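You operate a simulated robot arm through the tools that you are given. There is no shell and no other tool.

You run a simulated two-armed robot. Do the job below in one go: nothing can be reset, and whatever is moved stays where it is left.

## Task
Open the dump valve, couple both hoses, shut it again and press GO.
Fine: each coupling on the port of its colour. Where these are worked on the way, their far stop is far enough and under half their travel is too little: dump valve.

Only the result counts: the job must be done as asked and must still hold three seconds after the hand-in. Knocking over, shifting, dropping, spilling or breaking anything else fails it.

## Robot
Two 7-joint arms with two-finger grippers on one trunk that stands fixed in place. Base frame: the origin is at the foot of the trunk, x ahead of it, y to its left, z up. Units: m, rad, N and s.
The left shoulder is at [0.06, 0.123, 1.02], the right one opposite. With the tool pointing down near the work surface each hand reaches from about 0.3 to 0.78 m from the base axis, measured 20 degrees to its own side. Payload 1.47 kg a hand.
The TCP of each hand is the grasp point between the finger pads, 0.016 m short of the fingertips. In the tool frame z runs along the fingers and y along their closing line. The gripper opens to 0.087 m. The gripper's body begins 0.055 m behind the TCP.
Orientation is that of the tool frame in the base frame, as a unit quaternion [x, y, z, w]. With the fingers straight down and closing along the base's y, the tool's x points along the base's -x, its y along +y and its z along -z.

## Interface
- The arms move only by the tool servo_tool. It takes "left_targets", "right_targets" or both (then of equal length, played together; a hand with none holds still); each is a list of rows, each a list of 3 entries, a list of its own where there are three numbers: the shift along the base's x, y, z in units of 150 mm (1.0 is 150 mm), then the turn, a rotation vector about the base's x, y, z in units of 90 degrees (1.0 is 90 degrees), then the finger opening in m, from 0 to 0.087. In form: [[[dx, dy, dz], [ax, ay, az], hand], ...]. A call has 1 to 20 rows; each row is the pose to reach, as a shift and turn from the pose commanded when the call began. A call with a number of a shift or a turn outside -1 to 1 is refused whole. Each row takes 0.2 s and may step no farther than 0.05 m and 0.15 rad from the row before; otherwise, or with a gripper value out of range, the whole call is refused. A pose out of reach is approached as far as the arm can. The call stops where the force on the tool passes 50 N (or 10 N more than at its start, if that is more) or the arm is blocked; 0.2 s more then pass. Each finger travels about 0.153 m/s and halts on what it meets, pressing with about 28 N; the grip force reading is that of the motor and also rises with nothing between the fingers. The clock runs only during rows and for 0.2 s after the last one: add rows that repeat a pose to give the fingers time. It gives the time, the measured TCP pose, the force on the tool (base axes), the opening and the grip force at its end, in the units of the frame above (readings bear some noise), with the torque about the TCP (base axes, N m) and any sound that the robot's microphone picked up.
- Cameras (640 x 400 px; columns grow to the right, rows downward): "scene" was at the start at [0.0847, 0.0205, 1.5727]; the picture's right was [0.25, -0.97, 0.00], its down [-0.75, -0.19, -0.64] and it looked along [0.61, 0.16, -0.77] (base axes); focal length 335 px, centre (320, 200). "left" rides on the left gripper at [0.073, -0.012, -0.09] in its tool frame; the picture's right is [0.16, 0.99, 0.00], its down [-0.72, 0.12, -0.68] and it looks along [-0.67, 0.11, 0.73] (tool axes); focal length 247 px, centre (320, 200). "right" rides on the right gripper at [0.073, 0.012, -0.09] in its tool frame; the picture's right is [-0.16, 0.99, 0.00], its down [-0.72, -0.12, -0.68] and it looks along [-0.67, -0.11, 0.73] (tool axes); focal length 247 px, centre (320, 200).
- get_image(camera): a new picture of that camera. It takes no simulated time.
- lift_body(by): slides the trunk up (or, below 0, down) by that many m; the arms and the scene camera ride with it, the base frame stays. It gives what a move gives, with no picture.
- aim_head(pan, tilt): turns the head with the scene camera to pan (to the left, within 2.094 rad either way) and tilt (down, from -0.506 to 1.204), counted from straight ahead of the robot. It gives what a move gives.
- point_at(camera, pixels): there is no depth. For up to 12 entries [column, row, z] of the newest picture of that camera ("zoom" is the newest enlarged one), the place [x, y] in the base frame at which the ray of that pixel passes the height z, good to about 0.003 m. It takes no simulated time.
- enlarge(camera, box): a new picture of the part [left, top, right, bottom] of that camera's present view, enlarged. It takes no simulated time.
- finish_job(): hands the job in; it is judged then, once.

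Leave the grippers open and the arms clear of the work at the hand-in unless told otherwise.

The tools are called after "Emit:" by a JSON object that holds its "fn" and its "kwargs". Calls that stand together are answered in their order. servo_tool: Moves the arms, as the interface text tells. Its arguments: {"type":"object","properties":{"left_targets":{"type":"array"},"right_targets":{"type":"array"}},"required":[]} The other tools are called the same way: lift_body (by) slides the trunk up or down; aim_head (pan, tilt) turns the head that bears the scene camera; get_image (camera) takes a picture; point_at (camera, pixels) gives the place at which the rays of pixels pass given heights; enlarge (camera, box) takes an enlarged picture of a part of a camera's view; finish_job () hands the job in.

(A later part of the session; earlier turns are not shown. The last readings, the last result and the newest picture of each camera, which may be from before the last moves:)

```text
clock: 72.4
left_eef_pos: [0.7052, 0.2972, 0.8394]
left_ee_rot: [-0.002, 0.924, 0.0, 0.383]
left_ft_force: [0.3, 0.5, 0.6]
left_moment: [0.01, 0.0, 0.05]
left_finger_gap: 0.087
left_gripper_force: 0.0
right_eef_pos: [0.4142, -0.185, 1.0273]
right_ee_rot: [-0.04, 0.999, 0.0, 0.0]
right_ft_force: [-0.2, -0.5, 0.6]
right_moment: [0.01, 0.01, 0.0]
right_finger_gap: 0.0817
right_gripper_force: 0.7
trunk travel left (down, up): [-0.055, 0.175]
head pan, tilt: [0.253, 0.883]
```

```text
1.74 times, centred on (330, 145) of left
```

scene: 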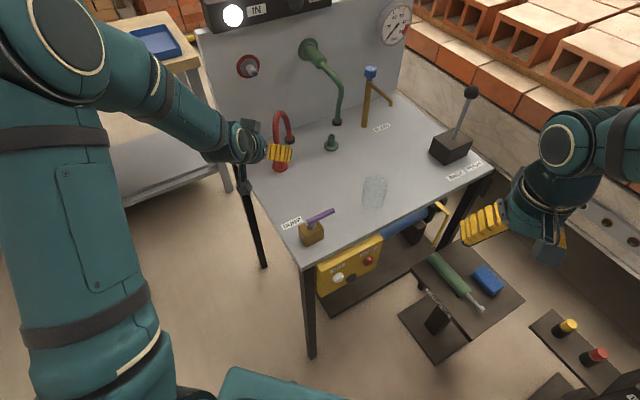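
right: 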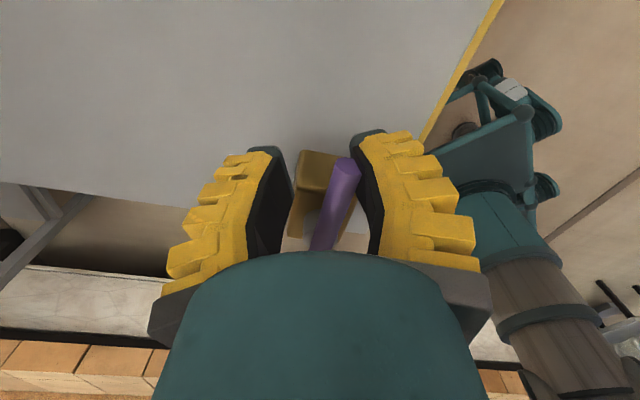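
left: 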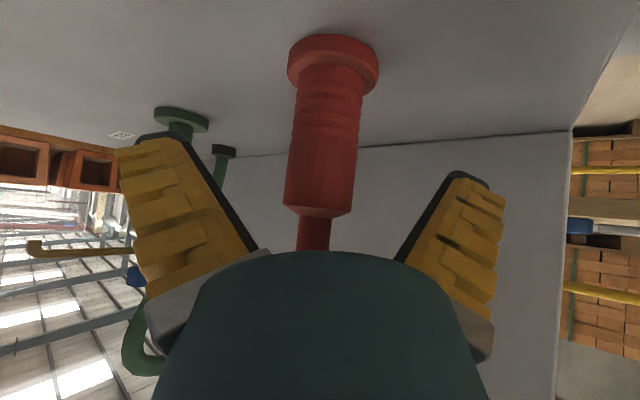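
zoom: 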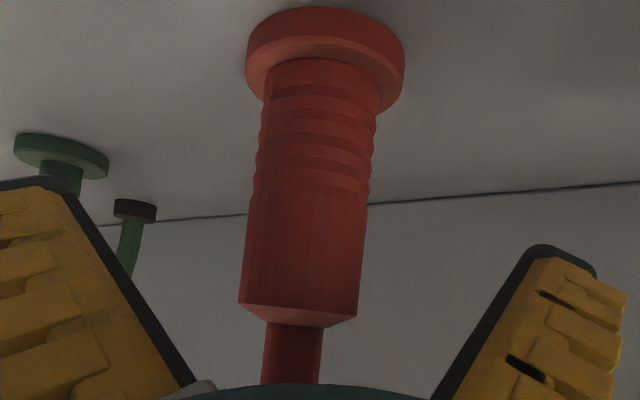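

The red rim sits ~0.050 m beyond the grip point and everything is centred. Closing the fingers, then lifting 0.06 m.

Emit:
{"fn": "servo_tool", "kwargs": {"left_targets": [[[0, 0, 0], [0, 0, 0], 0.05], [[0, 0, 0], [0, 0, 0], 0.03], [[0, 0, 0], [0, 0, 0], 0.01], [[0, 0, 0], [0, 0, 0], 0.0], [[0, 0, 0], [0, 0, 0], 0.0]]}}

Emit:
{"fn": "servo_tool", "kwargs": {"left_targets": [[[0, 0, 0.1], [0, 0, 0], 0.0], [[0, 0, 0.22], [0, 0, 0], 0.0], [[0, 0, 0.4], [0, 0, 0], 0.0], [[0, 0, 0.4], [0, 0, 0], 0.0]]}}

Emit:
{"fn": "get_image", "kwargs": {"camera": "left"}}

Emit:
{"fn": "enlarge", "kwargs": {"camera": "left", "box": [240, 30, 420, 260]}}

```text
clock: 73.6
left_eef_pos: [0.7047, 0.298, 0.8414]
left_ee_rot: [-0.001, 0.924, 0.0, 0.383]
left_ft_force: [-1.5, 0.3, 5.7]
left_moment: [0.01, 0.14, 0.0]
left_finger_gap: 0.0248
left_gripper_force: 28.1
right_eef_pos: [0.4152, -0.1832, 1.0273]
right_ee_rot: [-0.041, 0.999, -0.001, 0.0]
right_ft_force: [-0.2, -1.0, -0.5]
right_moment: [0.01, -0.02, 0.01]
right_finger_gap: 0.0818
right_gripper_force: 0.7
trunk travel left (down, up): [-0.055, 0.175]
head pan, tilt: [0.253, 0.883]
```

```text
clock: 74.6
left_eef_pos: [0.705, 0.2976, 0.9002]
left_ee_rot: [-0.002, 0.924, 0.0, 0.383]
left_ft_force: [0.2, 0.4, -1.6]
left_moment: [-0.01, 0.03, 0.03]
left_finger_gap: 0.0237
left_gripper_force: 28.1
right_eef_pos: [0.4147, -0.1832, 1.0266]
right_ee_rot: [-0.041, 0.999, 0.0, 0.001]
right_ft_force: [-0.2, -0.3, -0.3]
right_moment: [0.0, -0.01, 0.01]
right_finger_gap: 0.0818
right_gripper_force: 1.3
trunk travel left (down, up): [-0.055, 0.175]
head pan, tilt: [0.253, 0.883]
```

```text
taken
```

left: 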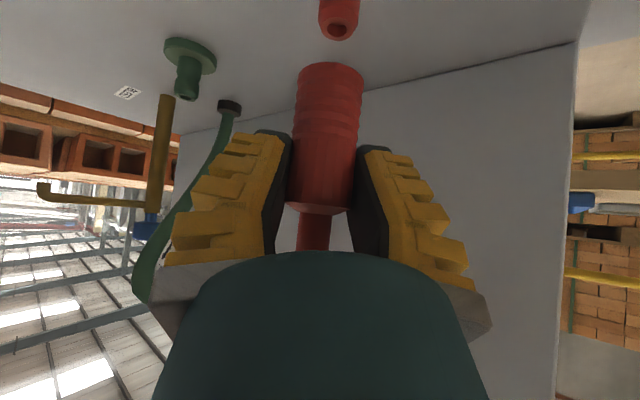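

```text
1.74 times, centred on (330, 145) of left
```

zoom: 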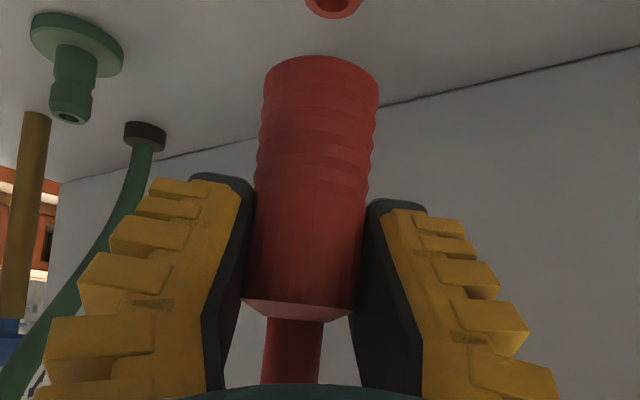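

No slip on lifting. Now the two half-turns to bring the open end toward the panel, staying about 0.1 m off the red port.

Emit:
{"fn": "servo_tool", "kwargs": {"left_targets": [[[0, 0, 0.15], [0, 0, 0], 0.0], [[-0.04, -0.01, 0.3], [0.0751, -0.0099, -0.0461], 0.0], [[-0.08, -0.02, 0.4], [0.1502, -0.0198, -0.0923], 0.0], [[-0.13, -0.03, 0.5], [0.2253, -0.0297, -0.1384], 0.0], [[-0.18, -0.04, 0.58], [0.3005, -0.0395, -0.1845], 0.0], [[-0.23, -0.05, 0.64], [0.3756, -0.0494, -0.2306], 0.0], [[-0.267, -0.05, 0.667], [0.4507, -0.0593, -0.2768], 0.0], [[-0.267, -0.05, 0.667], [0.5258, -0.0692, -0.3229], 0.0], [[-0.267, -0.05, 0.667], [0.5258, -0.0692, -0.3229], 0.0]]}}

Emit:
{"fn": "servo_tool", "kwargs": {"left_targets": [[[0.03, 0.0, 0.02], [0.0751, -0.0099, -0.0461], 0.0], [[0.06, 0.0, 0.04], [0.1502, -0.0198, -0.0923], 0.0], [[0.1, 0.0, 0.06], [0.2253, -0.0297, -0.1384], 0.0], [[0.14, 0.0, 0.08], [0.3005, -0.0395, -0.1845], 0.0], [[0.18, 0.0, 0.1], [0.3756, -0.0494, -0.2306], 0.0], [[0.21, 0.01, 0.12], [0.4507, -0.0593, -0.2768], 0.0], [[0.23, 0.01, 0.133], [0.5258, -0.0692, -0.3229], 0.0], [[0.23, 0.01, 0.133], [0.5258, -0.0692, -0.3229], 0.0]]}}

Emit:
{"fn": "get_image", "kwargs": {"camera": "left"}}

Emit:
{"fn": "get_image", "kwargs": {"camera": "scene"}}

```text
clock: 76.6
left_eef_pos: [0.6655, 0.2903, 1.0011]
left_ee_rot: [0.377, 0.796, 0.273, 0.387]
left_ft_force: [0.4, -0.7, -1.8]
left_moment: [0.01, 0.04, -0.03]
left_finger_gap: 0.0236
left_gripper_force: 27.9
right_eef_pos: [0.4149, -0.1843, 1.0273]
right_ee_rot: [-0.041, 0.999, 0.001, -0.001]
right_ft_force: [0.0, -0.8, -0.4]
right_moment: [0.01, -0.02, 0.07]
right_finger_gap: 0.0817
right_gripper_force: 0.8
trunk travel left (down, up): [-0.055, 0.175]
head pan, tilt: [0.253, 0.883]
```

```text
clock: 78.4
left_eef_pos: [0.6996, 0.292, 1.0203]
left_ee_rot: [0.666, 0.483, 0.483, 0.3]
left_ft_force: [0.5, 0.1, -1.9]
left_moment: [0.0, 0.01, 0.03]
left_finger_gap: 0.0237
left_gripper_force: 28.3
right_eef_pos: [0.415, -0.1839, 1.027]
right_ee_rot: [-0.041, 0.999, 0.0, 0.001]
right_ft_force: [0.2, 0.5, -0.2]
right_moment: [0.0, -0.02, -0.05]
right_finger_gap: 0.0817
right_gripper_force: 0.9
trunk travel left (down, up): [-0.055, 0.175]
head pan, tilt: [0.253, 0.883]
```

```text
taken
```

left: 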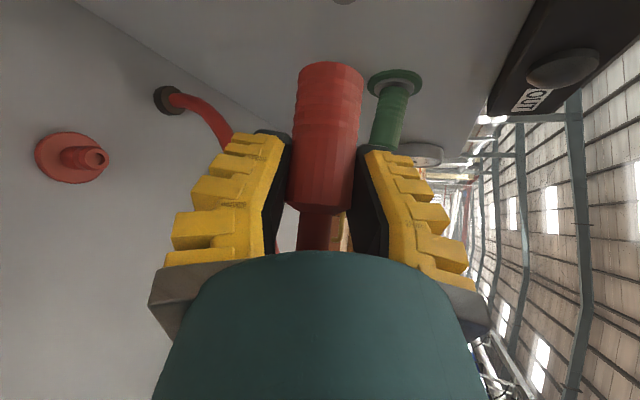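

```text
taken
```

scene: 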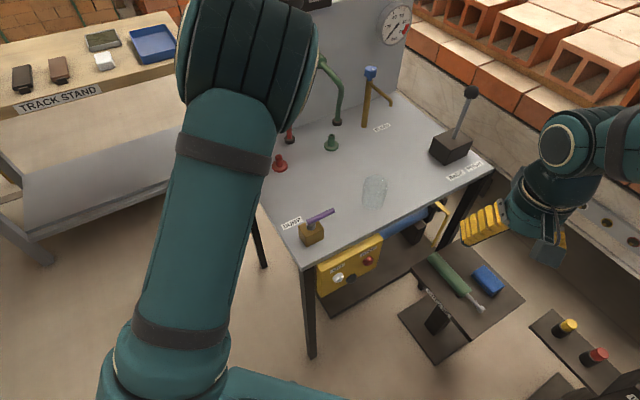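

Red coupling held, pointing at the panel. I'll move 0.019 m closer so the red nipple tip comes into view, and check alignment.

Emit:
{"fn": "servo_tool", "kwargs": {"left_targets": [[[0.042, 0.048, 0], [0, 0, 0], 0.0], [[0.084, 0.095, 0], [0, 0, 0], 0.0], [[0.084, 0.095, 0], [0, 0, 0], 0.0]]}}

Emit:
{"fn": "enlarge", "kwargs": {"camera": "left", "box": [260, 0, 420, 100]}}

Emit:
{"fn": "get_image", "kwargs": {"camera": "left"}}

Emit:
{"fn": "get_image", "kwargs": {"camera": "scene"}}

```text
clock: 79.2
left_eef_pos: [0.7115, 0.3054, 1.0207]
left_ee_rot: [0.665, 0.484, 0.482, 0.301]
left_ft_force: [0.6, -0.3, -1.0]
left_moment: [0.0, 0.02, -0.02]
left_finger_gap: 0.0239
left_gripper_force: 27.8
right_eef_pos: [0.4147, -0.1839, 1.0271]
right_ee_rot: [-0.04, 0.999, 0.0, -0.001]
right_ft_force: [0.1, -0.1, -0.9]
right_moment: [-0.03, 0.01, 0.01]
right_finger_gap: 0.0817
right_gripper_force: 1.5
trunk travel left (down, up): [-0.055, 0.175]
head pan, tilt: [0.253, 0.883]
```

```text
4.00 times, centred on (340, 50) of left
```

zoom: 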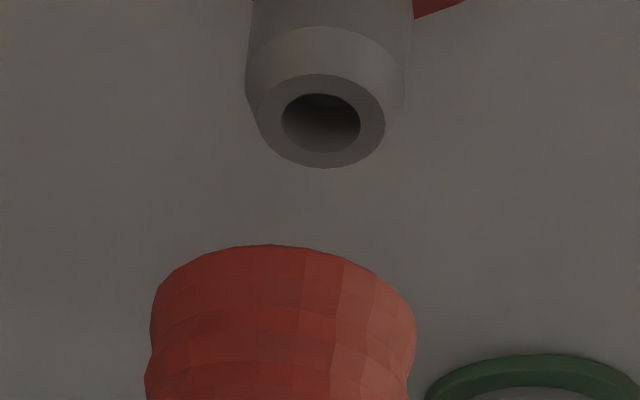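

```text
taken
```

left: 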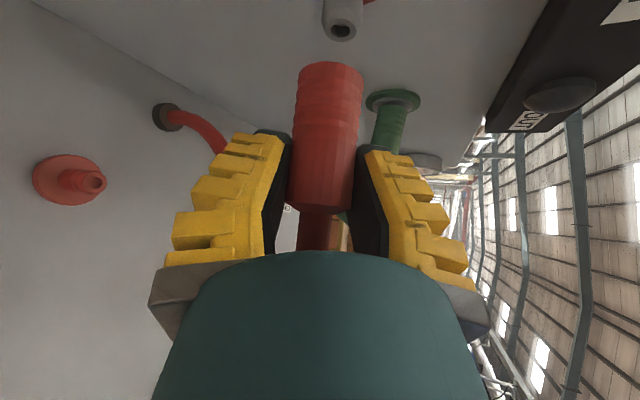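

```text
taken
```

scene: 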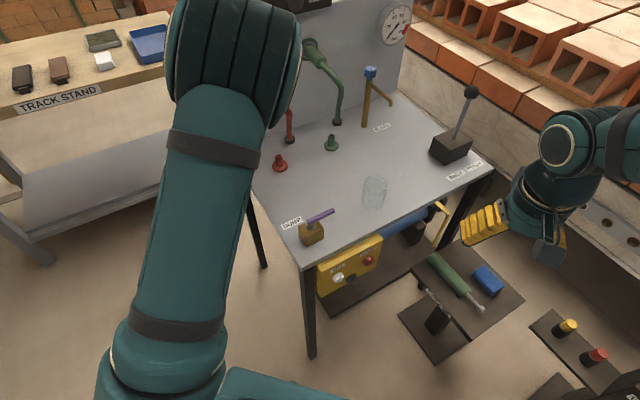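

The red tip appears at (340.4,30.3), which puts the nipple about 3–4 mm farther along the view direction than my path. I'll shift by (+2.6,−2.4,+0.2) mm and advance 0.024 m, to just short of the tip, and re-check.

Emit:
{"fn": "servo_tool", "kwargs": {"left_targets": [[[0.0173, -0.016, 0.0013], [0, 0, 0], 0.0], [[0.0738, 0.0406, 0.0013], [0, 0, 0], 0.0], [[0.1304, 0.0971, 0.0013], [0, 0, 0], 0.0], [[0.1304, 0.0971, 0.0013], [0, 0, 0], 0.0]]}}

Emit:
{"fn": "enlarge", "kwargs": {"camera": "left", "box": [260, 20, 420, 120]}}

```text
clock: 80.2
left_eef_pos: [0.7311, 0.3204, 1.0202]
left_ee_rot: [0.666, 0.483, 0.482, 0.301]
left_ft_force: [-0.6, 0.5, -1.4]
left_moment: [-0.02, 0.01, 0.0]
left_finger_gap: 0.024
left_gripper_force: 27.6
right_eef_pos: [0.4161, -0.1846, 1.0264]
right_ee_rot: [-0.04, 0.999, 0.0, 0.001]
right_ft_force: [0.8, 0.7, 0.2]
right_moment: [0.03, 0.01, 0.01]
right_finger_gap: 0.0819
right_gripper_force: 0.8
trunk travel left (down, up): [-0.055, 0.175]
head pan, tilt: [0.253, 0.883]
```

```text
4.00 times, centred on (340, 70) of left
```

zoom: 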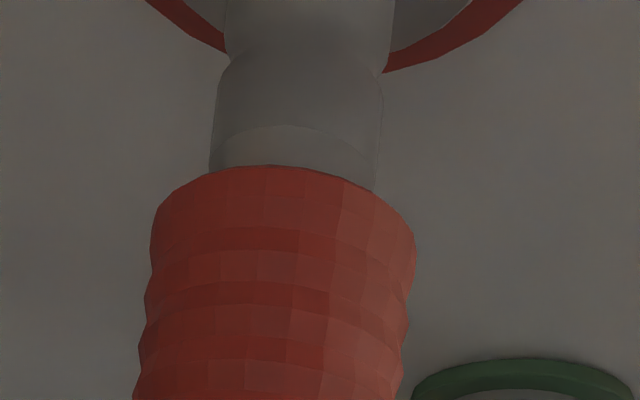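

Nipple and coupling centres now line up in view (both near column 283 when extrapolated), and the sizes are consistent. Advancing 0.012 m onto the tip.

Emit:
{"fn": "servo_tool", "kwargs": {"left_targets": [[[0.0189, 0.0189, 0], [0, 0, 0], 0.0], [[0.0377, 0.0377, 0], [0, 0, 0], 0.0], [[0.0566, 0.0566, 0], [0, 0, 0], 0.0], [[0.0566, 0.0566, 0], [0, 0, 0], 0.0]]}}

Emit:
{"fn": "enlarge", "kwargs": {"camera": "left", "box": [260, 20, 420, 120]}}

```text
clock: 81.2
left_eef_pos: [0.7391, 0.3276, 1.0212]
left_ee_rot: [0.667, 0.483, 0.482, 0.301]
left_ft_force: [-9.1, -13.0, -4.0]
left_moment: [-0.09, 0.03, -0.03]
left_finger_gap: 0.0254
left_gripper_force: 28.1
right_eef_pos: [0.4141, -0.186, 1.0261]
right_ee_rot: [-0.039, 0.999, 0.001, 0.0]
right_ft_force: [0.3, 0.3, 0.3]
right_moment: [0.0, -0.03, 0.0]
right_finger_gap: 0.082
right_gripper_force: 1.1
trunk travel left (down, up): [-0.055, 0.175]
head pan, tilt: [0.253, 0.883]
```

```text
4.00 times, centred on (340, 70) of left
```

zoom: 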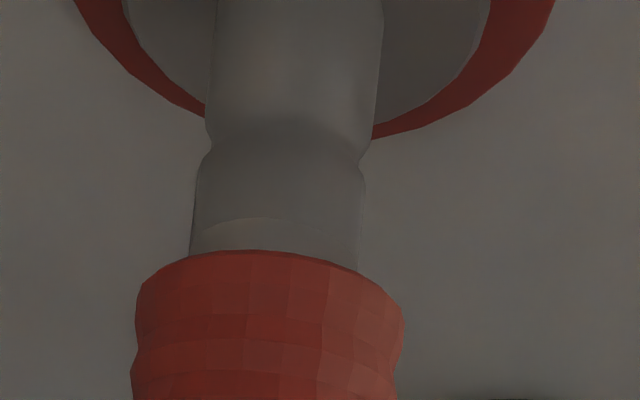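

Contact with ~15 N, and again a sideways push toward (+t,−z). The relative rows of rim and chamfer also say the nipple sits ~3 mm nearer the camera than the coupling's axis. I'll back off 8 mm, shift back 3 mm the other way (−2.0,+1.8,+1.2 mm), and advance again.

Emit:
{"fn": "servo_tool", "kwargs": {"left_targets": [[[-0.0377, -0.0377, 0], [0, 0, 0], 0.0], [[-0.051, -0.0257, 0.008], [0, 0, 0], 0.0], [[-0.0322, -0.0068, 0.008], [0, 0, 0], 0.0], [[-0.0133, 0.012, 0.008], [0, 0, 0], 0.0], [[0.0055, 0.0309, 0.008], [0, 0, 0], 0.0], [[0.0244, 0.0497, 0.008], [0, 0, 0], 0.0], [[0.0244, 0.0497, 0.008], [0, 0, 0], 0.0]]}}

Emit:
{"fn": "enlarge", "kwargs": {"camera": "left", "box": [260, 20, 420, 120]}}

```text
clock: 82.8
left_eef_pos: [0.7428, 0.3364, 1.0211]
left_ee_rot: [0.666, 0.484, 0.482, 0.3]
left_ft_force: [0.1, -0.1, -1.2]
left_moment: [-0.01, 0.01, -0.03]
left_finger_gap: 0.0234
left_gripper_force: 28.1
right_eef_pos: [0.4144, -0.1841, 1.0268]
right_ee_rot: [-0.041, 0.999, 0.0, 0.0]
right_ft_force: [0.0, -0.1, 0.1]
right_moment: [0.03, -0.02, 0.04]
right_finger_gap: 0.0817
right_gripper_force: 0.9
trunk travel left (down, up): [-0.055, 0.175]
head pan, tilt: [0.253, 0.883]
```

```text
4.00 times, centred on (340, 70) of left
```

zoom: 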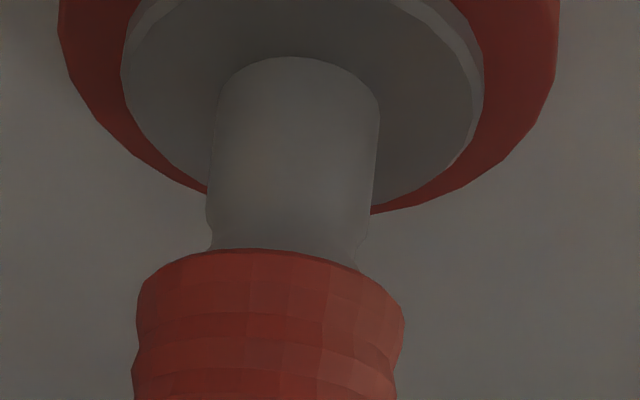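

It slid on with practically no force. About 26 mm remain to the disc, so advancing 0.02 m along the axis.

Emit:
{"fn": "servo_tool", "kwargs": {"left_targets": [[[0.0236, 0.0236, 0], [0, 0, 0], 0.0], [[0.0471, 0.0471, 0], [0, 0, 0], 0.0], [[0.0707, 0.0707, 0], [0, 0, 0], 0.0], [[0.0943, 0.0943, 0], [0, 0, 0], 0.0], [[0.0943, 0.0943, 0], [0, 0, 0], 0.0]]}}

Emit:
{"fn": "enlarge", "kwargs": {"camera": "left", "box": [260, 20, 420, 120]}}

```text
clock: 84.0
left_eef_pos: [0.7574, 0.3511, 1.022]
left_ee_rot: [0.666, 0.482, 0.483, 0.301]
left_ft_force: [-0.7, 1.1, -1.1]
left_moment: [0.0, -0.02, 0.04]
left_finger_gap: 0.0233
left_gripper_force: 27.9
right_eef_pos: [0.4153, -0.1841, 1.028]
right_ee_rot: [-0.04, 0.999, 0.0, 0.0]
right_ft_force: [0.4, 1.0, -0.3]
right_moment: [-0.02, 0.0, 0.02]
right_finger_gap: 0.0816
right_gripper_force: 0.9
trunk travel left (down, up): [-0.055, 0.175]
head pan, tilt: [0.253, 0.883]
```

```text
4.00 times, centred on (340, 70) of left
```

zoom: 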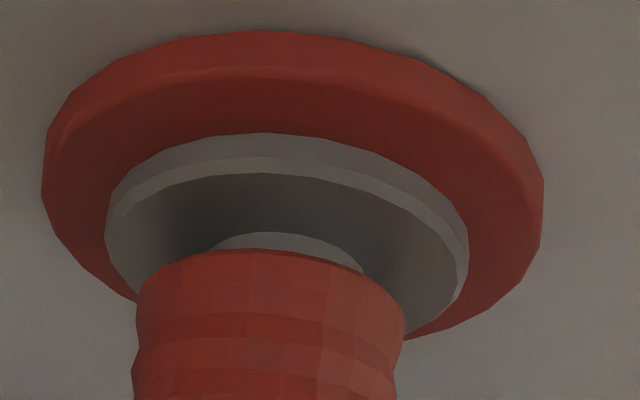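

Perfectly aligned, no force; about 5 mm left. Advancing 8 mm to seat it.

Emit:
{"fn": "servo_tool", "kwargs": {"left_targets": [[[0.0118, 0.0118, 0], [0, 0, 0], 0.0], [[0.0236, 0.0236, 0], [0, 0, 0], 0.0], [[0.0306, 0.0306, 0], [0, 0, 0], 0.0], [[0.0377, 0.0377, 0], [0, 0, 0], 0.0], [[0.0377, 0.0377, 0], [0, 0, 0], 0.0]]}}

Emit:
{"fn": "enlarge", "kwargs": {"camera": "left", "box": [260, 20, 420, 120]}}

```text
clock: 85.2
left_eef_pos: [0.7631, 0.355, 1.0217]
left_ee_rot: [0.666, 0.483, 0.482, 0.301]
left_ft_force: [-13.3, -8.5, -4.6]
left_moment: [-0.08, 0.15, -0.14]
left_finger_gap: 0.0262
left_gripper_force: 27.4
right_eef_pos: [0.4134, -0.1845, 1.0281]
right_ee_rot: [-0.04, 0.999, 0.0, 0.0]
right_ft_force: [-0.8, -0.5, 0.4]
right_moment: [0.02, -0.02, -0.03]
right_finger_gap: 0.0819
right_gripper_force: 0.8
trunk travel left (down, up): [-0.055, 0.175]
head pan, tilt: [0.253, 0.883]
```

```text
4.00 times, centred on (340, 70) of left
```

zoom: 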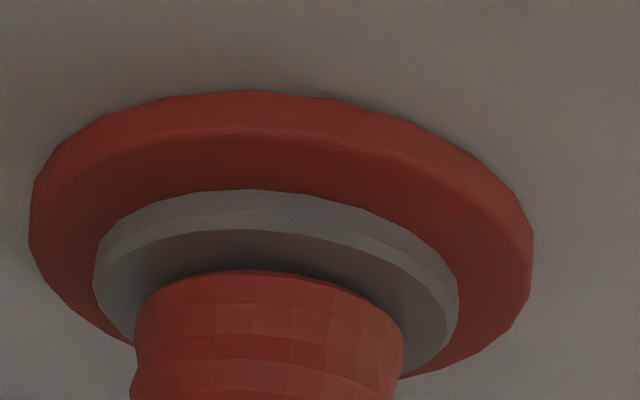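

Red is at its stop too (15 N, rim flush with the disc by the same measure as green). Releasing and retreating straight back.

Emit:
{"fn": "servo_tool", "kwargs": {"left_targets": [[[-0.006, -0.006, 0], [0, 0, 0], 0.03], [[-0.006, -0.006, 0], [0, 0, 0], 0.05], [[-0.006, -0.006, 0], [0, 0, 0], 0.08], [[-0.006, -0.006, 0], [0, 0, 0], 0.087], [[-0.12, -0.12, 0], [0, 0, 0], 0.087], [[-0.25, -0.25, 0], [0, 0, 0], 0.087], [[-0.4, -0.4, 0], [0, 0, 0], 0.087], [[-0.55, -0.55, 0], [0, 0, 0], 0.087], [[-0.7, -0.7, 0], [0, 0, 0], 0.087], [[-0.7, -0.7, 0], [0, 0, 0], 0.087]]}}

Emit:
{"fn": "get_image", "kwargs": {"camera": "left"}}

Emit:
{"fn": "get_image", "kwargs": {"camera": "scene"}}

```text
clock: 87.4
left_eef_pos: [0.6583, 0.2512, 1.0211]
left_ee_rot: [0.665, 0.484, 0.483, 0.301]
left_ft_force: [-0.5, 0.2, 1.1]
left_moment: [0.01, -0.01, 0.02]
left_finger_gap: 0.0868
left_gripper_force: 0.1
right_eef_pos: [0.4137, -0.184, 1.0277]
right_ee_rot: [-0.04, 0.999, 0.0, 0.0]
right_ft_force: [-0.2, -0.1, -0.4]
right_moment: [0.0, 0.03, 0.01]
right_finger_gap: 0.0816
right_gripper_force: 1.0
trunk travel left (down, up): [-0.055, 0.175]
head pan, tilt: [0.253, 0.883]
```

```text
taken
```

left: 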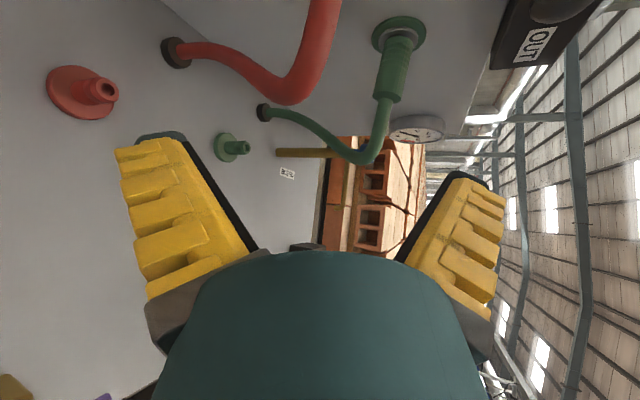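

```text
taken
```

scene: 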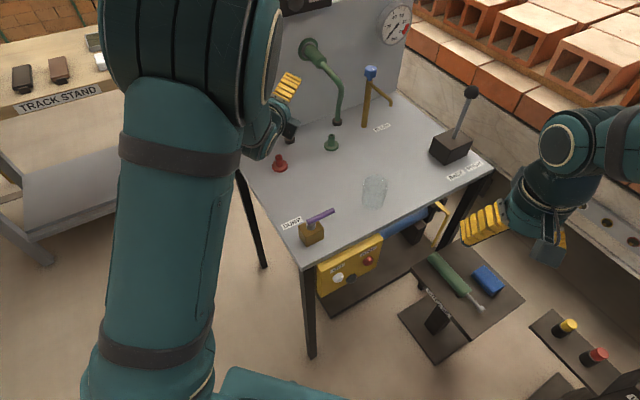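

Both hoses hang from their ports. I'll take the left arm back out of the way in two half-turns, first straight back and then to the left, so I can inspect both couplings.

Emit:
{"fn": "servo_tool", "kwargs": {"left_targets": [[[-0.1, 0, 0.04], [-0.0751, 0.0099, 0.0461], 0.087], [[-0.2, 0, 0.08], [-0.1502, 0.0198, 0.0923], 0.087], [[-0.3, 0, 0.12], [-0.2253, 0.0297, 0.1384], 0.087], [[-0.4, 0, 0.16], [-0.3005, 0.0395, 0.1845], 0.087], [[-0.5, 0, 0.2], [-0.3756, 0.0494, 0.2306], 0.087], [[-0.6, 0.03, 0.24], [-0.4507, 0.0593, 0.2768], 0.087], [[-0.667, 0.06, 0.267], [-0.5258, 0.0692, 0.3229], 0.087], [[-0.667, 0.06, 0.267], [-0.5258, 0.0692, 0.3229], 0.087]]}}

Emit:
{"fn": "servo_tool", "kwargs": {"left_targets": [[[-0.05, 0.09, 0.03], [-0.0751, 0.0099, 0.0461], 0.087], [[-0.1, 0.18, 0.06], [-0.1502, 0.0198, 0.0923], 0.087], [[-0.15, 0.27, 0.09], [-0.2253, 0.0297, 0.1384], 0.087], [[-0.2, 0.36, 0.12], [-0.3005, 0.0395, 0.1845], 0.087], [[-0.25, 0.45, 0.15], [-0.3756, 0.0494, 0.2306], 0.087], [[-0.3, 0.54, 0.18], [-0.4507, 0.0593, 0.2768], 0.087], [[-0.33, 0.6, 0.2], [-0.5258, 0.0692, 0.3229], 0.087], [[-0.33, 0.6, 0.2], [-0.5258, 0.0692, 0.3229], 0.087]]}}

Emit:
{"fn": "get_image", "kwargs": {"camera": "scene"}}

Emit:
{"fn": "get_image", "kwargs": {"camera": "left"}}

```text
clock: 89.2
left_eef_pos: [0.5575, 0.26, 1.0613]
left_ee_rot: [0.376, 0.797, 0.273, 0.386]
left_ft_force: [0.1, 0.1, 0.1]
left_moment: [0.01, -0.02, 0.04]
left_finger_gap: 0.0869
left_gripper_force: 0.0
right_eef_pos: [0.4149, -0.1847, 1.027]
right_ee_rot: [-0.041, 0.999, 0.0, 0.0]
right_ft_force: [0.1, -0.1, 0.8]
right_moment: [0.01, 0.02, 0.0]
right_finger_gap: 0.0814
right_gripper_force: 1.3
trunk travel left (down, up): [-0.055, 0.175]
head pan, tilt: [0.253, 0.883]
```

```text
clock: 91.0
left_eef_pos: [0.5079, 0.3501, 1.0912]
left_ee_rot: [-0.001, 0.924, -0.001, 0.382]
left_ft_force: [0.3, -0.2, 0.0]
left_moment: [0.0, 0.0, -0.02]
left_finger_gap: 0.0871
left_gripper_force: 0.0
right_eef_pos: [0.4158, -0.1837, 1.0272]
right_ee_rot: [-0.04, 0.999, 0.0, 0.0]
right_ft_force: [0.1, 0.5, -0.1]
right_moment: [-0.02, 0.03, 0.0]
right_finger_gap: 0.0815
right_gripper_force: 1.2
trunk travel left (down, up): [-0.055, 0.175]
head pan, tilt: [0.253, 0.883]
```

```text
taken
```

scene: 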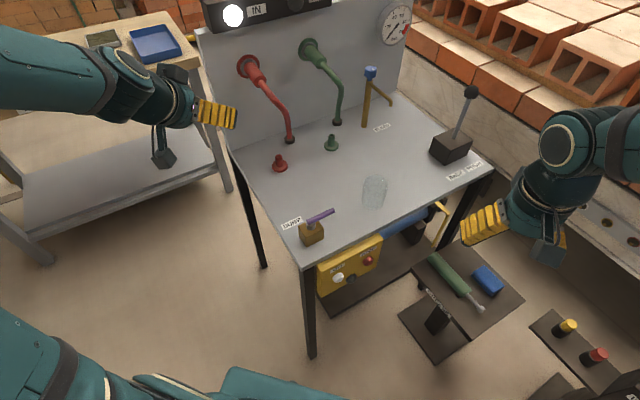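

```text
taken
```

left: 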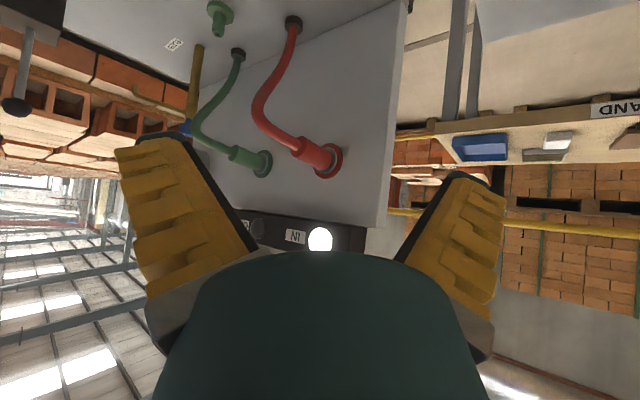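

Both couplings are on their own ports. I'll zoom in on both, plus the gauge and lever, to check the state.

Emit:
{"fn": "enlarge", "kwargs": {"camera": "scene", "box": [225, 20, 345, 95]}}

Emit:
{"fn": "enlarge", "kwargs": {"camera": "left", "box": [210, 110, 370, 210]}}

Emit:
{"fn": "enlarge", "kwargs": {"camera": "scene", "box": [285, 190, 400, 300]}}

```text
5.33 times, centred on (285, 58) of scene
```

zoom: 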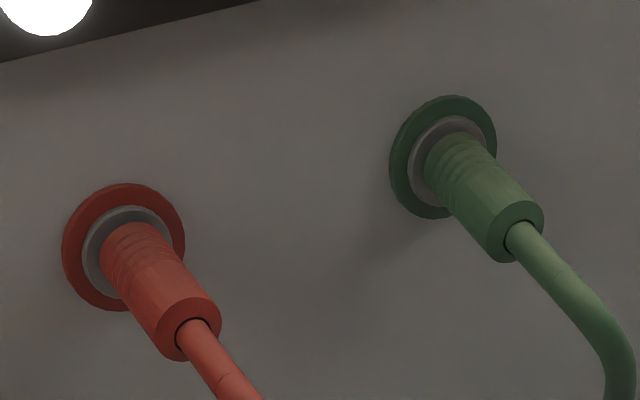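

```text
4.00 times, centred on (290, 160) of left
```

zoom: 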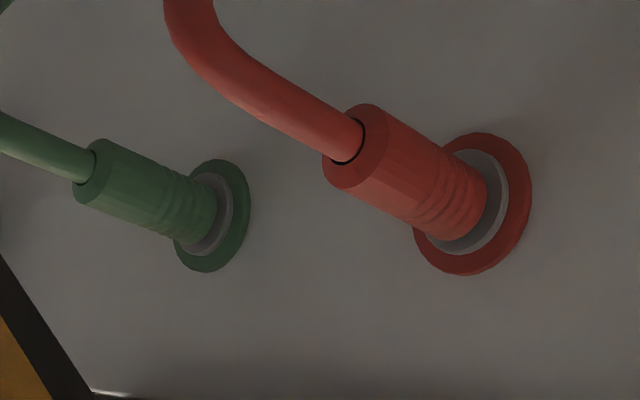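

```text
3.64 times, centred on (342, 245) of scene
```

zoom: 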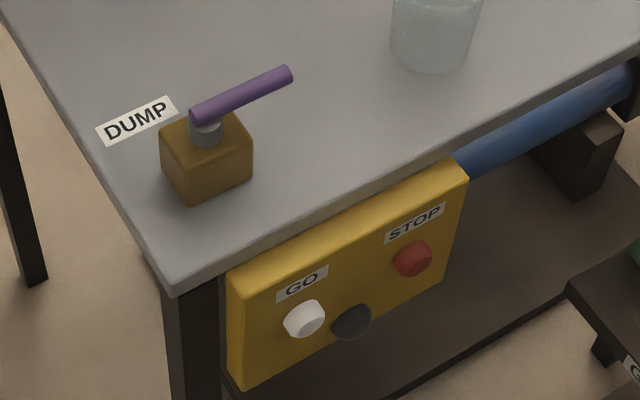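

Both couplings sit well on their ports. Now for shutting the dump valve with the right hand. First I'll raise the trunk back to its starting height, where those motions worked, then swing the right hand over the lever with a 135° yaw.

Emit:
{"fn": "lift_body", "kwargs": {"by": 0.12}}

Emit:
{"fn": "servo_tool", "kwargs": {"right_targets": [[[0.045, 0.109, -0.022], [0, 0, 0.0803], 0.08], [[0.09, 0.218, -0.044], [0, 0, 0.1606], 0.08], [[0.135, 0.327, -0.067], [0, 0, 0.2409], 0.08], [[0.18, 0.436, -0.089], [0, 0, 0.3212], 0.08], [[0.225, 0.545, -0.111], [0, 0, 0.4015], 0.08], [[0.27, 0.653, -0.133], [0, 0, 0.4818], 0.08], [[0.315, 0.762, -0.156], [0, 0, 0.5621], 0.08], [[0.36, 0.871, -0.178], [0, 0, 0.6424], 0.08], [[0.4, 0.98, -0.2], [0, 0, 0.7227], 0.08], [[0.4, 0.98, -0.2], [0, 0, 0.7227], 0.08]]}}

Emit:
{"fn": "get_image", "kwargs": {"camera": "scene"}}

```text
clock: 92.5
left_eef_pos: [0.5078, 0.3502, 1.2093]
left_ee_rot: [-0.001, 0.924, 0.001, 0.382]
left_ft_force: [-0.4, 0.3, 0.0]
left_moment: [0.01, 0.0, 0.05]
left_finger_gap: 0.0869
left_gripper_force: 0.0
right_eef_pos: [0.4141, -0.1843, 1.1473]
right_ee_rot: [-0.04, 0.999, 0.0, 0.0]
right_ft_force: [0.4, 0.3, 0.1]
right_moment: [-0.02, 0.0, -0.04]
right_finger_gap: 0.0817
right_gripper_force: 1.2
trunk travel left (down, up): [-0.175, 0.055]
head pan, tilt: [0.253, 0.883]
```

```text
clock: 94.7
left_eef_pos: [0.5086, 0.35, 1.2118]
left_ee_rot: [-0.002, 0.924, 0.0, 0.383]
left_ft_force: [-0.6, -0.1, -0.3]
left_moment: [0.02, -0.02, 0.01]
left_finger_gap: 0.087
left_gripper_force: 0.0
right_eef_pos: [0.4745, -0.0366, 1.1181]
right_ee_rot: [-0.573, 0.82, 0.001, 0.0]
right_ft_force: [0.0, -0.3, 0.7]
right_moment: [-0.03, 0.01, 0.01]
right_finger_gap: 0.0817
right_gripper_force: 0.7
trunk travel left (down, up): [-0.175, 0.055]
head pan, tilt: [0.253, 0.883]
```

```text
taken
```

scene: 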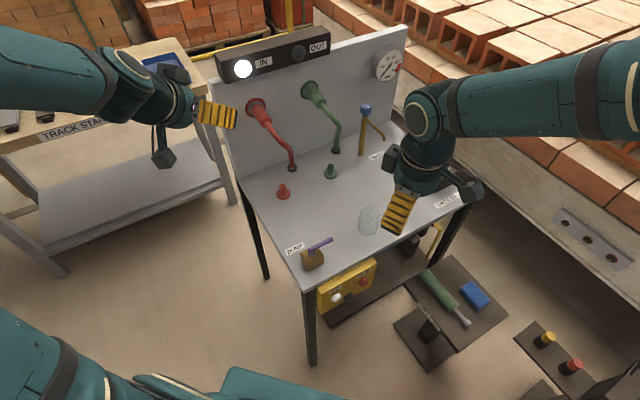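

Continuing the swing over the lever to yaw 135° at about (0.5325,0.112,0.98).

Emit:
{"fn": "servo_tool", "kwargs": {"right_targets": [[[0.043, 0.11, -0.05], [0, 0, 0.0803], 0.06], [[0.086, 0.22, -0.1], [0, 0, 0.1606], 0.06], [[0.129, 0.33, -0.2], [0, 0, 0.2409], 0.06], [[0.172, 0.44, -0.3], [0, 0, 0.3212], 0.06], [[0.215, 0.55, -0.42], [0, 0, 0.4015], 0.06], [[0.258, 0.66, -0.54], [0, 0, 0.4818], 0.06], [[0.301, 0.77, -0.66], [0, 0, 0.5621], 0.06], [[0.344, 0.88, -0.79], [0, 0, 0.6424], 0.06], [[0.387, 0.993, -0.92], [0, 0, 0.7227], 0.05], [[0.387, 0.993, -0.92], [0, 0, 0.7227], 0.05]]}}

Emit:
{"fn": "get_image", "kwargs": {"camera": "right"}}

Emit:
{"fn": "enlarge", "kwargs": {"camera": "scene", "box": [260, 190, 400, 300]}}

```text
clock: 96.9
left_eef_pos: [0.5074, 0.3506, 1.2104]
left_ee_rot: [-0.001, 0.924, 0.0, 0.383]
left_ft_force: [0.0, 0.0, 0.1]
left_moment: [0.01, 0.01, 0.02]
left_finger_gap: 0.0868
left_gripper_force: 0.1
right_eef_pos: [0.5328, 0.1112, 0.9781]
right_ee_rot: [0.923, -0.384, 0.0, -0.001]
right_ft_force: [-0.1, 0.6, 0.0]
right_moment: [-0.01, -0.01, 0.0]
right_finger_gap: 0.0554
right_gripper_force: 3.4
trunk travel left (down, up): [-0.175, 0.055]
head pan, tilt: [0.253, 0.883]
```

```text
taken
```

right: 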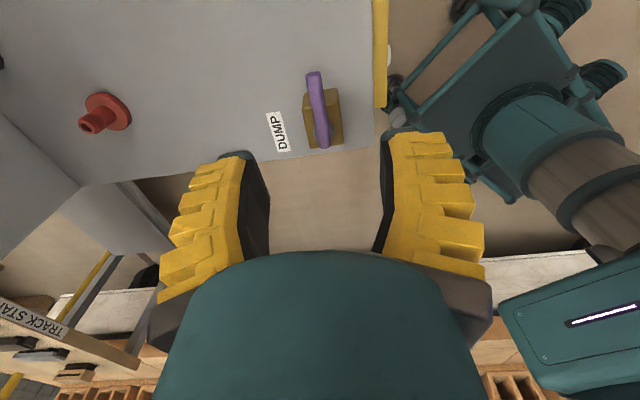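

```text
3.64 times, centred on (330, 245) of scene
```

zoom: 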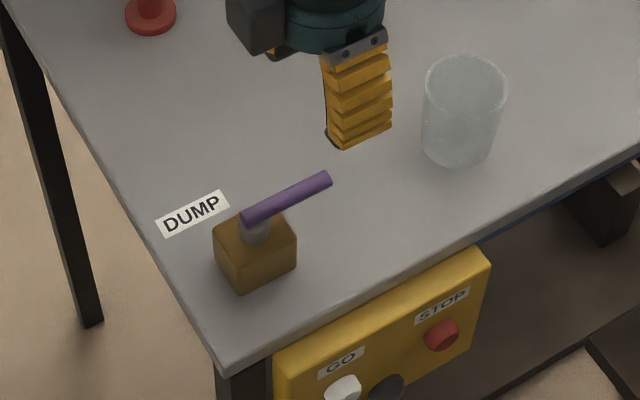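

The lever shows at (315,75)–(324,148) in the right view. Checking its line against the hand.

Emit:
{"fn": "point_at", "kwargs": {"camera": "right", "pixels": [[315, 75, 0.845], [324, 146, 0.845], [319, 105, 0.845]]}}

```text
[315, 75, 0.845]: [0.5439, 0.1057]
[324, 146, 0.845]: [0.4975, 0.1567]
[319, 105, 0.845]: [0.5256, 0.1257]
```

The lever line passes (0.533,0.116), so I need about +4 mm in y. Lowering to straddle the lever at z≈0.846.

Emit:
{"fn": "servo_tool", "kwargs": {"right_targets": [[[0.003, 0.029, -0.2], [0, 0, 0], 0.05], [[0.005, 0.029, -0.4], [0, 0, 0], 0.05], [[0.005, 0.029, -0.6], [0, 0, 0], 0.04], [[0.005, 0.029, -0.75], [0, 0, 0], 0.04], [[0.005, 0.029, -0.88], [0, 0, 0], 0.04], [[0.005, 0.029, -0.88], [0, 0, 0], 0.04]]}}

Emit:
{"fn": "get_image", "kwargs": {"camera": "right"}}

```text
clock: 98.3
left_eef_pos: [0.508, 0.3493, 1.2101]
left_ee_rot: [-0.002, 0.923, 0.001, 0.384]
left_ft_force: [-0.7, -0.3, 0.3]
left_moment: [0.01, 0.01, 0.02]
left_finger_gap: 0.0871
left_gripper_force: 0.0
right_eef_pos: [0.5346, 0.1162, 0.847]
right_ee_rot: [0.923, -0.386, 0.0, 0.0]
right_ft_force: [0.6, 0.2, 0.3]
right_moment: [0.02, 0.03, 0.02]
right_finger_gap: 0.0459
right_gripper_force: 3.8
trunk travel left (down, up): [-0.175, 0.055]
head pan, tilt: [0.253, 0.883]
```

```text
taken
```

right: 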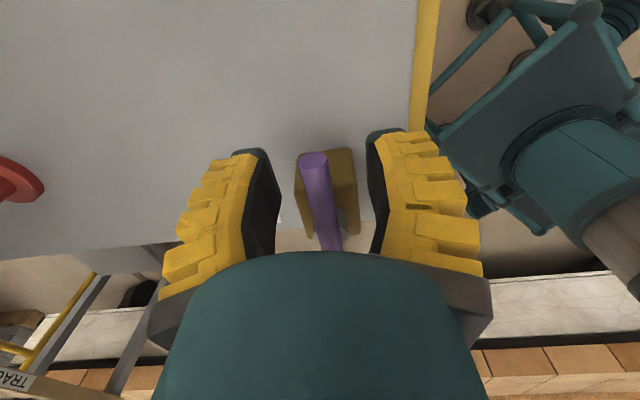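

The lever is centred between the fingers. I'll close loosely and turn it clockwise about the stem, back toward its starting (shut) direction.

Emit:
{"fn": "servo_tool", "kwargs": {"right_targets": [[[0, 0, 0], [0, 0, 0], 0.018], [[0, 0, 0], [0, 0, 0], 0.018], [[-0.0309, -0.0293, 0], [0, 0, -0.0891], 0.018], [[-0.0655, -0.0539, 0], [0, 0, -0.1783], 0.018], [[-0.1032, -0.0735, 0], [0, 0, -0.2674], 0.018], [[-0.1433, -0.0877, 0], [0, 0, -0.3565], 0.018], [[-0.1849, -0.0961, 0], [0, 0, -0.4456], 0.018], [[-0.2273, -0.0985, 0], [0, 0, -0.5348], 0.018], [[-0.2697, -0.0951, 0], [0, 0, -0.6239], 0.018], [[-0.3112, -0.0857, 0], [0, 0, -0.713], 0.018], [[-0.351, -0.0707, 0], [0, 0, -0.8021], 0.018], [[-0.3883, -0.0503, 0], [0, 0, -0.8913], 0.018], [[-0.4223, -0.0249, 0], [0, 0, -0.9804], 0.018], [[-0.4223, -0.0249, 0], [0, 0, -0.9804], 0.018]]}}

Emit:
{"fn": "get_image", "kwargs": {"camera": "right"}}

Emit:
{"fn": "enlarge", "kwargs": {"camera": "scene", "box": [260, 190, 400, 300]}}

Emit:
{"fn": "enlarge", "kwargs": {"camera": "scene", "box": [360, 40, 420, 90]}}

```text
clock: 101.3
left_eef_pos: [0.5075, 0.3499, 1.2101]
left_ee_rot: [-0.001, 0.924, -0.001, 0.382]
left_ft_force: [-0.3, -0.7, 0.5]
left_moment: [0.0, -0.01, 0.01]
left_finger_gap: 0.087
left_gripper_force: 0.0
right_eef_pos: [0.4691, 0.1125, 0.8471]
right_ee_rot: [-0.394, 0.919, 0.0, 0.0]
right_ft_force: [0.6, 0.0, 0.2]
right_moment: [0.02, -0.04, 0.0]
right_finger_gap: 0.0248
right_gripper_force: 4.8
trunk travel left (down, up): [-0.175, 0.055]
head pan, tilt: [0.253, 0.883]
```

```text
taken
```

right: 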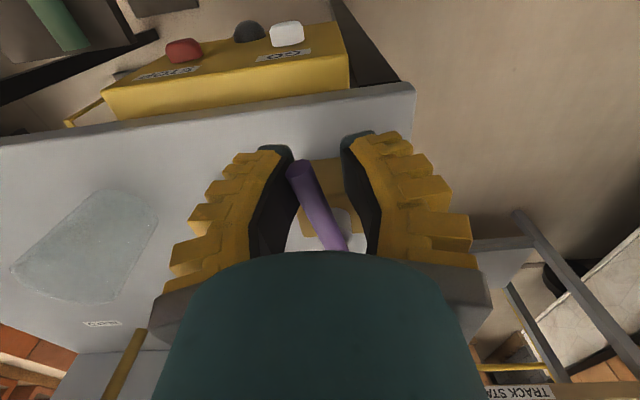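

```text
3.64 times, centred on (330, 245) of scene
```

zoom: 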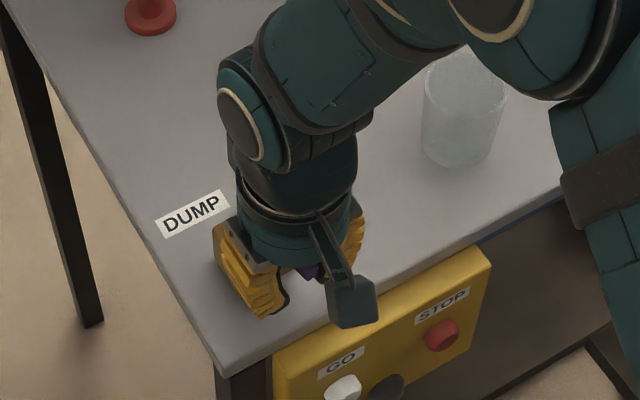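

```text
8.00 times, centred on (390, 65) of scene
```

zoom: 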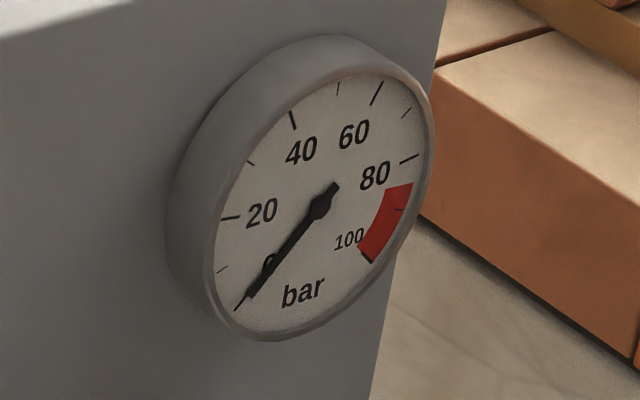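

The lever is nearly back, lagging the hand by about 10–15°. I'll continue clockwise to its stop.

Emit:
{"fn": "servo_tool", "kwargs": {"right_targets": [[[-0.0302, 0.0299, 0], [0, 0, -0.0891], 0.018], [[-0.0525, 0.0587, 0], [0, 0, -0.1655], 0.018], [[-0.0712, 0.0899, 0], [0, 0, -0.2419], 0.018]]}}

Emit:
{"fn": "get_image", "kwargs": {"camera": "right"}}

Emit:
{"fn": "enlarge", "kwargs": {"camera": "scene", "box": [260, 190, 400, 300]}}

```text
clock: 102.1
left_eef_pos: [0.5078, 0.3477, 1.2122]
left_ee_rot: [0.0, 0.924, 0.0, 0.383]
left_ft_force: [-0.5, 0.5, -0.1]
left_moment: [0.02, -0.05, 0.01]
left_finger_gap: 0.087
left_gripper_force: 0.1
right_eef_pos: [0.4603, 0.1227, 0.8463]
right_ee_rot: [-0.213, 0.977, -0.001, -0.002]
right_ft_force: [4.4, -13.5, -2.6]
right_moment: [0.05, 0.1, 0.03]
right_finger_gap: 0.0332
right_gripper_force: 10.4
trunk travel left (down, up): [-0.175, 0.055]
head pan, tilt: [0.253, 0.883]
```

```text
taken
```

right: 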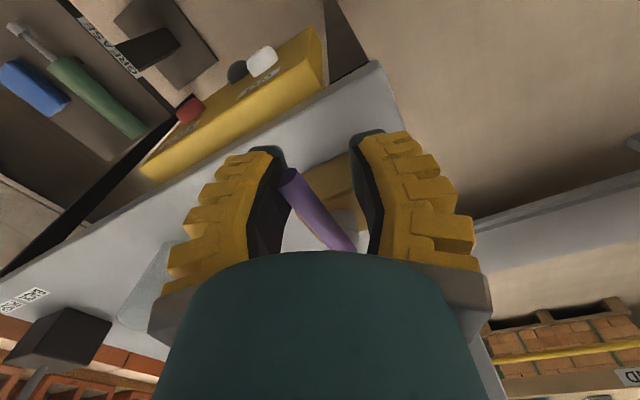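

```text
3.64 times, centred on (330, 245) of scene
```

zoom: 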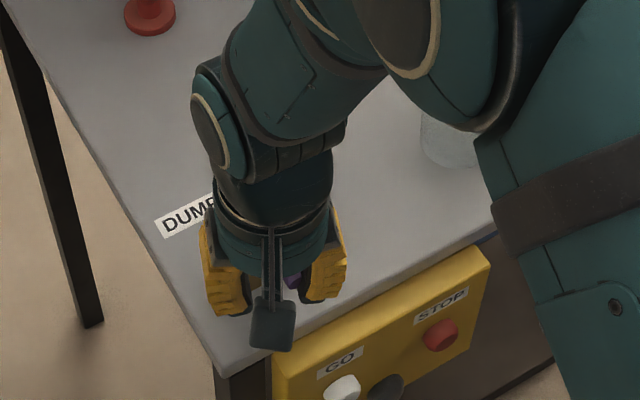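

Resistance rose to 14 N, so the lever is at its shut stop. I'll ease back, open and lift straight up, then verify the lever's angle.

Emit:
{"fn": "servo_tool", "kwargs": {"right_targets": [[[0.008, -0.012, 0], [0, 0, 0.04], 0.06], [[0.016, -0.024, 0], [0, 0, 0.08], 0.06], [[0.016, -0.024, 0], [0, 0, 0.08], 0.06], [[0.016, -0.024, 0.2], [0, 0, 0.08], 0.06], [[0.016, -0.024, 0.45], [0, 0, 0.08], 0.06], [[0.016, -0.024, 0.7], [0, 0, 0.08], 0.06], [[0.016, -0.024, 0.95], [0, 0, 0.08], 0.07], [[0.016, -0.024, 0.95], [0, 0, 0.08], 0.07]]}}

Emit:
{"fn": "get_image", "kwargs": {"camera": "right"}}

Emit:
{"fn": "enlarge", "kwargs": {"camera": "scene", "box": [260, 190, 400, 300]}}

Emit:
{"fn": "enlarge", "kwargs": {"camera": "scene", "box": [225, 40, 425, 140]}}

```text
clock: 103.9
left_eef_pos: [0.509, 0.3497, 1.2106]
left_ee_rot: [-0.002, 0.924, 0.0, 0.383]
left_ft_force: [-1.1, -0.1, 0.4]
left_moment: [0.0, -0.01, -0.02]
left_finger_gap: 0.0872
left_gripper_force: 0.1
right_eef_pos: [0.462, 0.1232, 0.9891]
right_ee_rot: [-0.274, 0.962, 0.0, -0.001]
right_ft_force: [0.7, 0.5, 0.9]
right_moment: [0.02, 0.06, 0.02]
right_finger_gap: 0.0736
right_gripper_force: 2.9
trunk travel left (down, up): [-0.175, 0.055]
head pan, tilt: [0.253, 0.883]
```

```text
taken
```

right: 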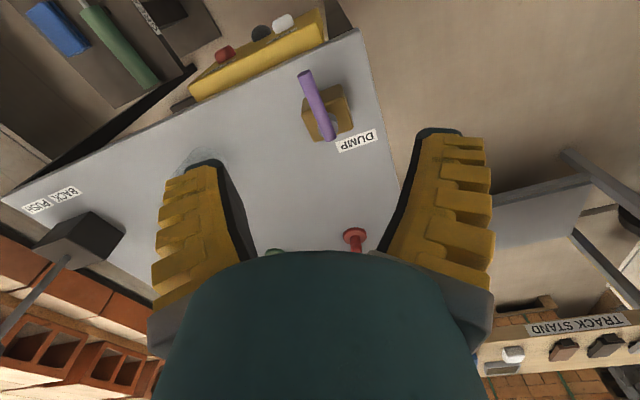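

```text
3.64 times, centred on (330, 245) of scene
```

zoom: 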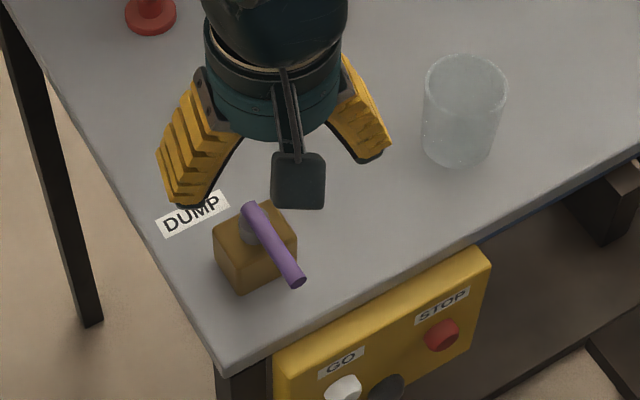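

```text
3.20 times, centred on (325, 90) of scene
```

zoom: 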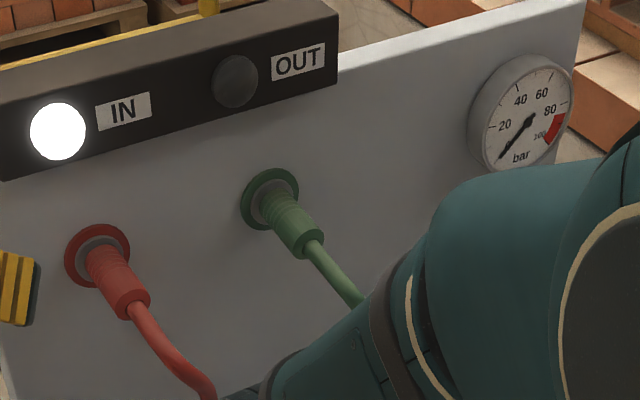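

The lever is exactly back where it started, so the valve is shut, and both couplings are still on. Next is GO: from the two views the white button is at about (0.456,0.069,0.70), facing the robot side of the table. I'll bring the right hand in front of the table with closed fingers, yaw 45° and a 30° forward pitch.

Emit:
{"fn": "servo_tool", "kwargs": {"right_targets": [[[-0.1, -0.18, 0], [0, 0, 0.0367], 0.05], [[-0.2, -0.36, 0], [0, 0, 0.0735], 0.03], [[-0.31, -0.54, 0], [0, 0, 0.11], 0.01], [[-0.413, -0.72, 0], [0, 0, 0.147], 0.0], [[-0.413, -0.72, 0], [0, 0, 0.147], 0.0]]}}

Emit:
{"fn": "servo_tool", "kwargs": {"right_targets": [[[0, 0, -0.2], [0.0589, -0.0589, 0], 0.0], [[0, 0, -0.4], [0.1179, -0.1179, 0], 0.0], [[0, 0, -0.65], [0.1768, -0.1768, 0], 0.0], [[0, 0, -0.9], [0.2357, -0.2357, 0], 0.0], [[0, 0, -0.9], [0.2357, -0.2357, 0], 0.0]]}}

Emit:
{"fn": "get_image", "kwargs": {"camera": "right"}}

Emit:
{"fn": "get_image", "kwargs": {"camera": "scene"}}

```text
clock: 105.1
left_eef_pos: [0.5082, 0.3504, 1.211]
left_ee_rot: [-0.001, 0.924, 0.0, 0.382]
left_ft_force: [-0.1, 0.5, 0.0]
left_moment: [0.0, -0.01, -0.01]
left_finger_gap: 0.0868
left_gripper_force: 0.0
right_eef_pos: [0.3997, 0.0138, 0.9896]
right_ee_rot: [-0.384, 0.923, 0.0, 0.0]
right_ft_force: [0.2, -0.4, -0.1]
right_moment: [0.03, -0.04, -0.01]
right_finger_gap: 0.0001
right_gripper_force: 28.0
trunk travel left (down, up): [-0.175, 0.055]
head pan, tilt: [0.253, 0.883]
```

```text
clock: 106.3
left_eef_pos: [0.5066, 0.3496, 1.2117]
left_ee_rot: [-0.001, 0.923, 0.0, 0.384]
left_ft_force: [-0.3, 0.3, -0.2]
left_moment: [0.02, 0.01, 0.03]
left_finger_gap: 0.0868
left_gripper_force: 0.2
right_eef_pos: [0.3987, 0.0144, 0.8543]
right_ee_rot: [-0.371, 0.892, 0.099, 0.24]
right_ft_force: [0.4, 0.5, -0.8]
right_moment: [-0.05, -0.04, -0.03]
right_finger_gap: 0.0
right_gripper_force: 27.7
trunk travel left (down, up): [-0.175, 0.055]
head pan, tilt: [0.253, 0.883]
```

```text
taken
```

right: 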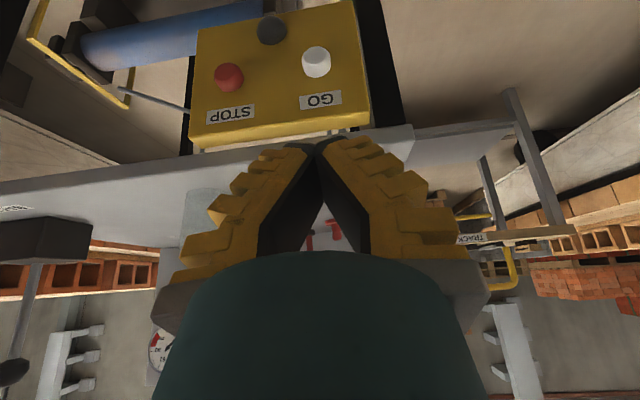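

```text
taken
```

scene: 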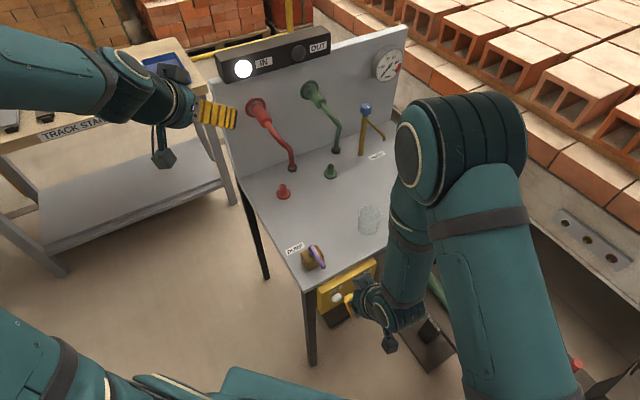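

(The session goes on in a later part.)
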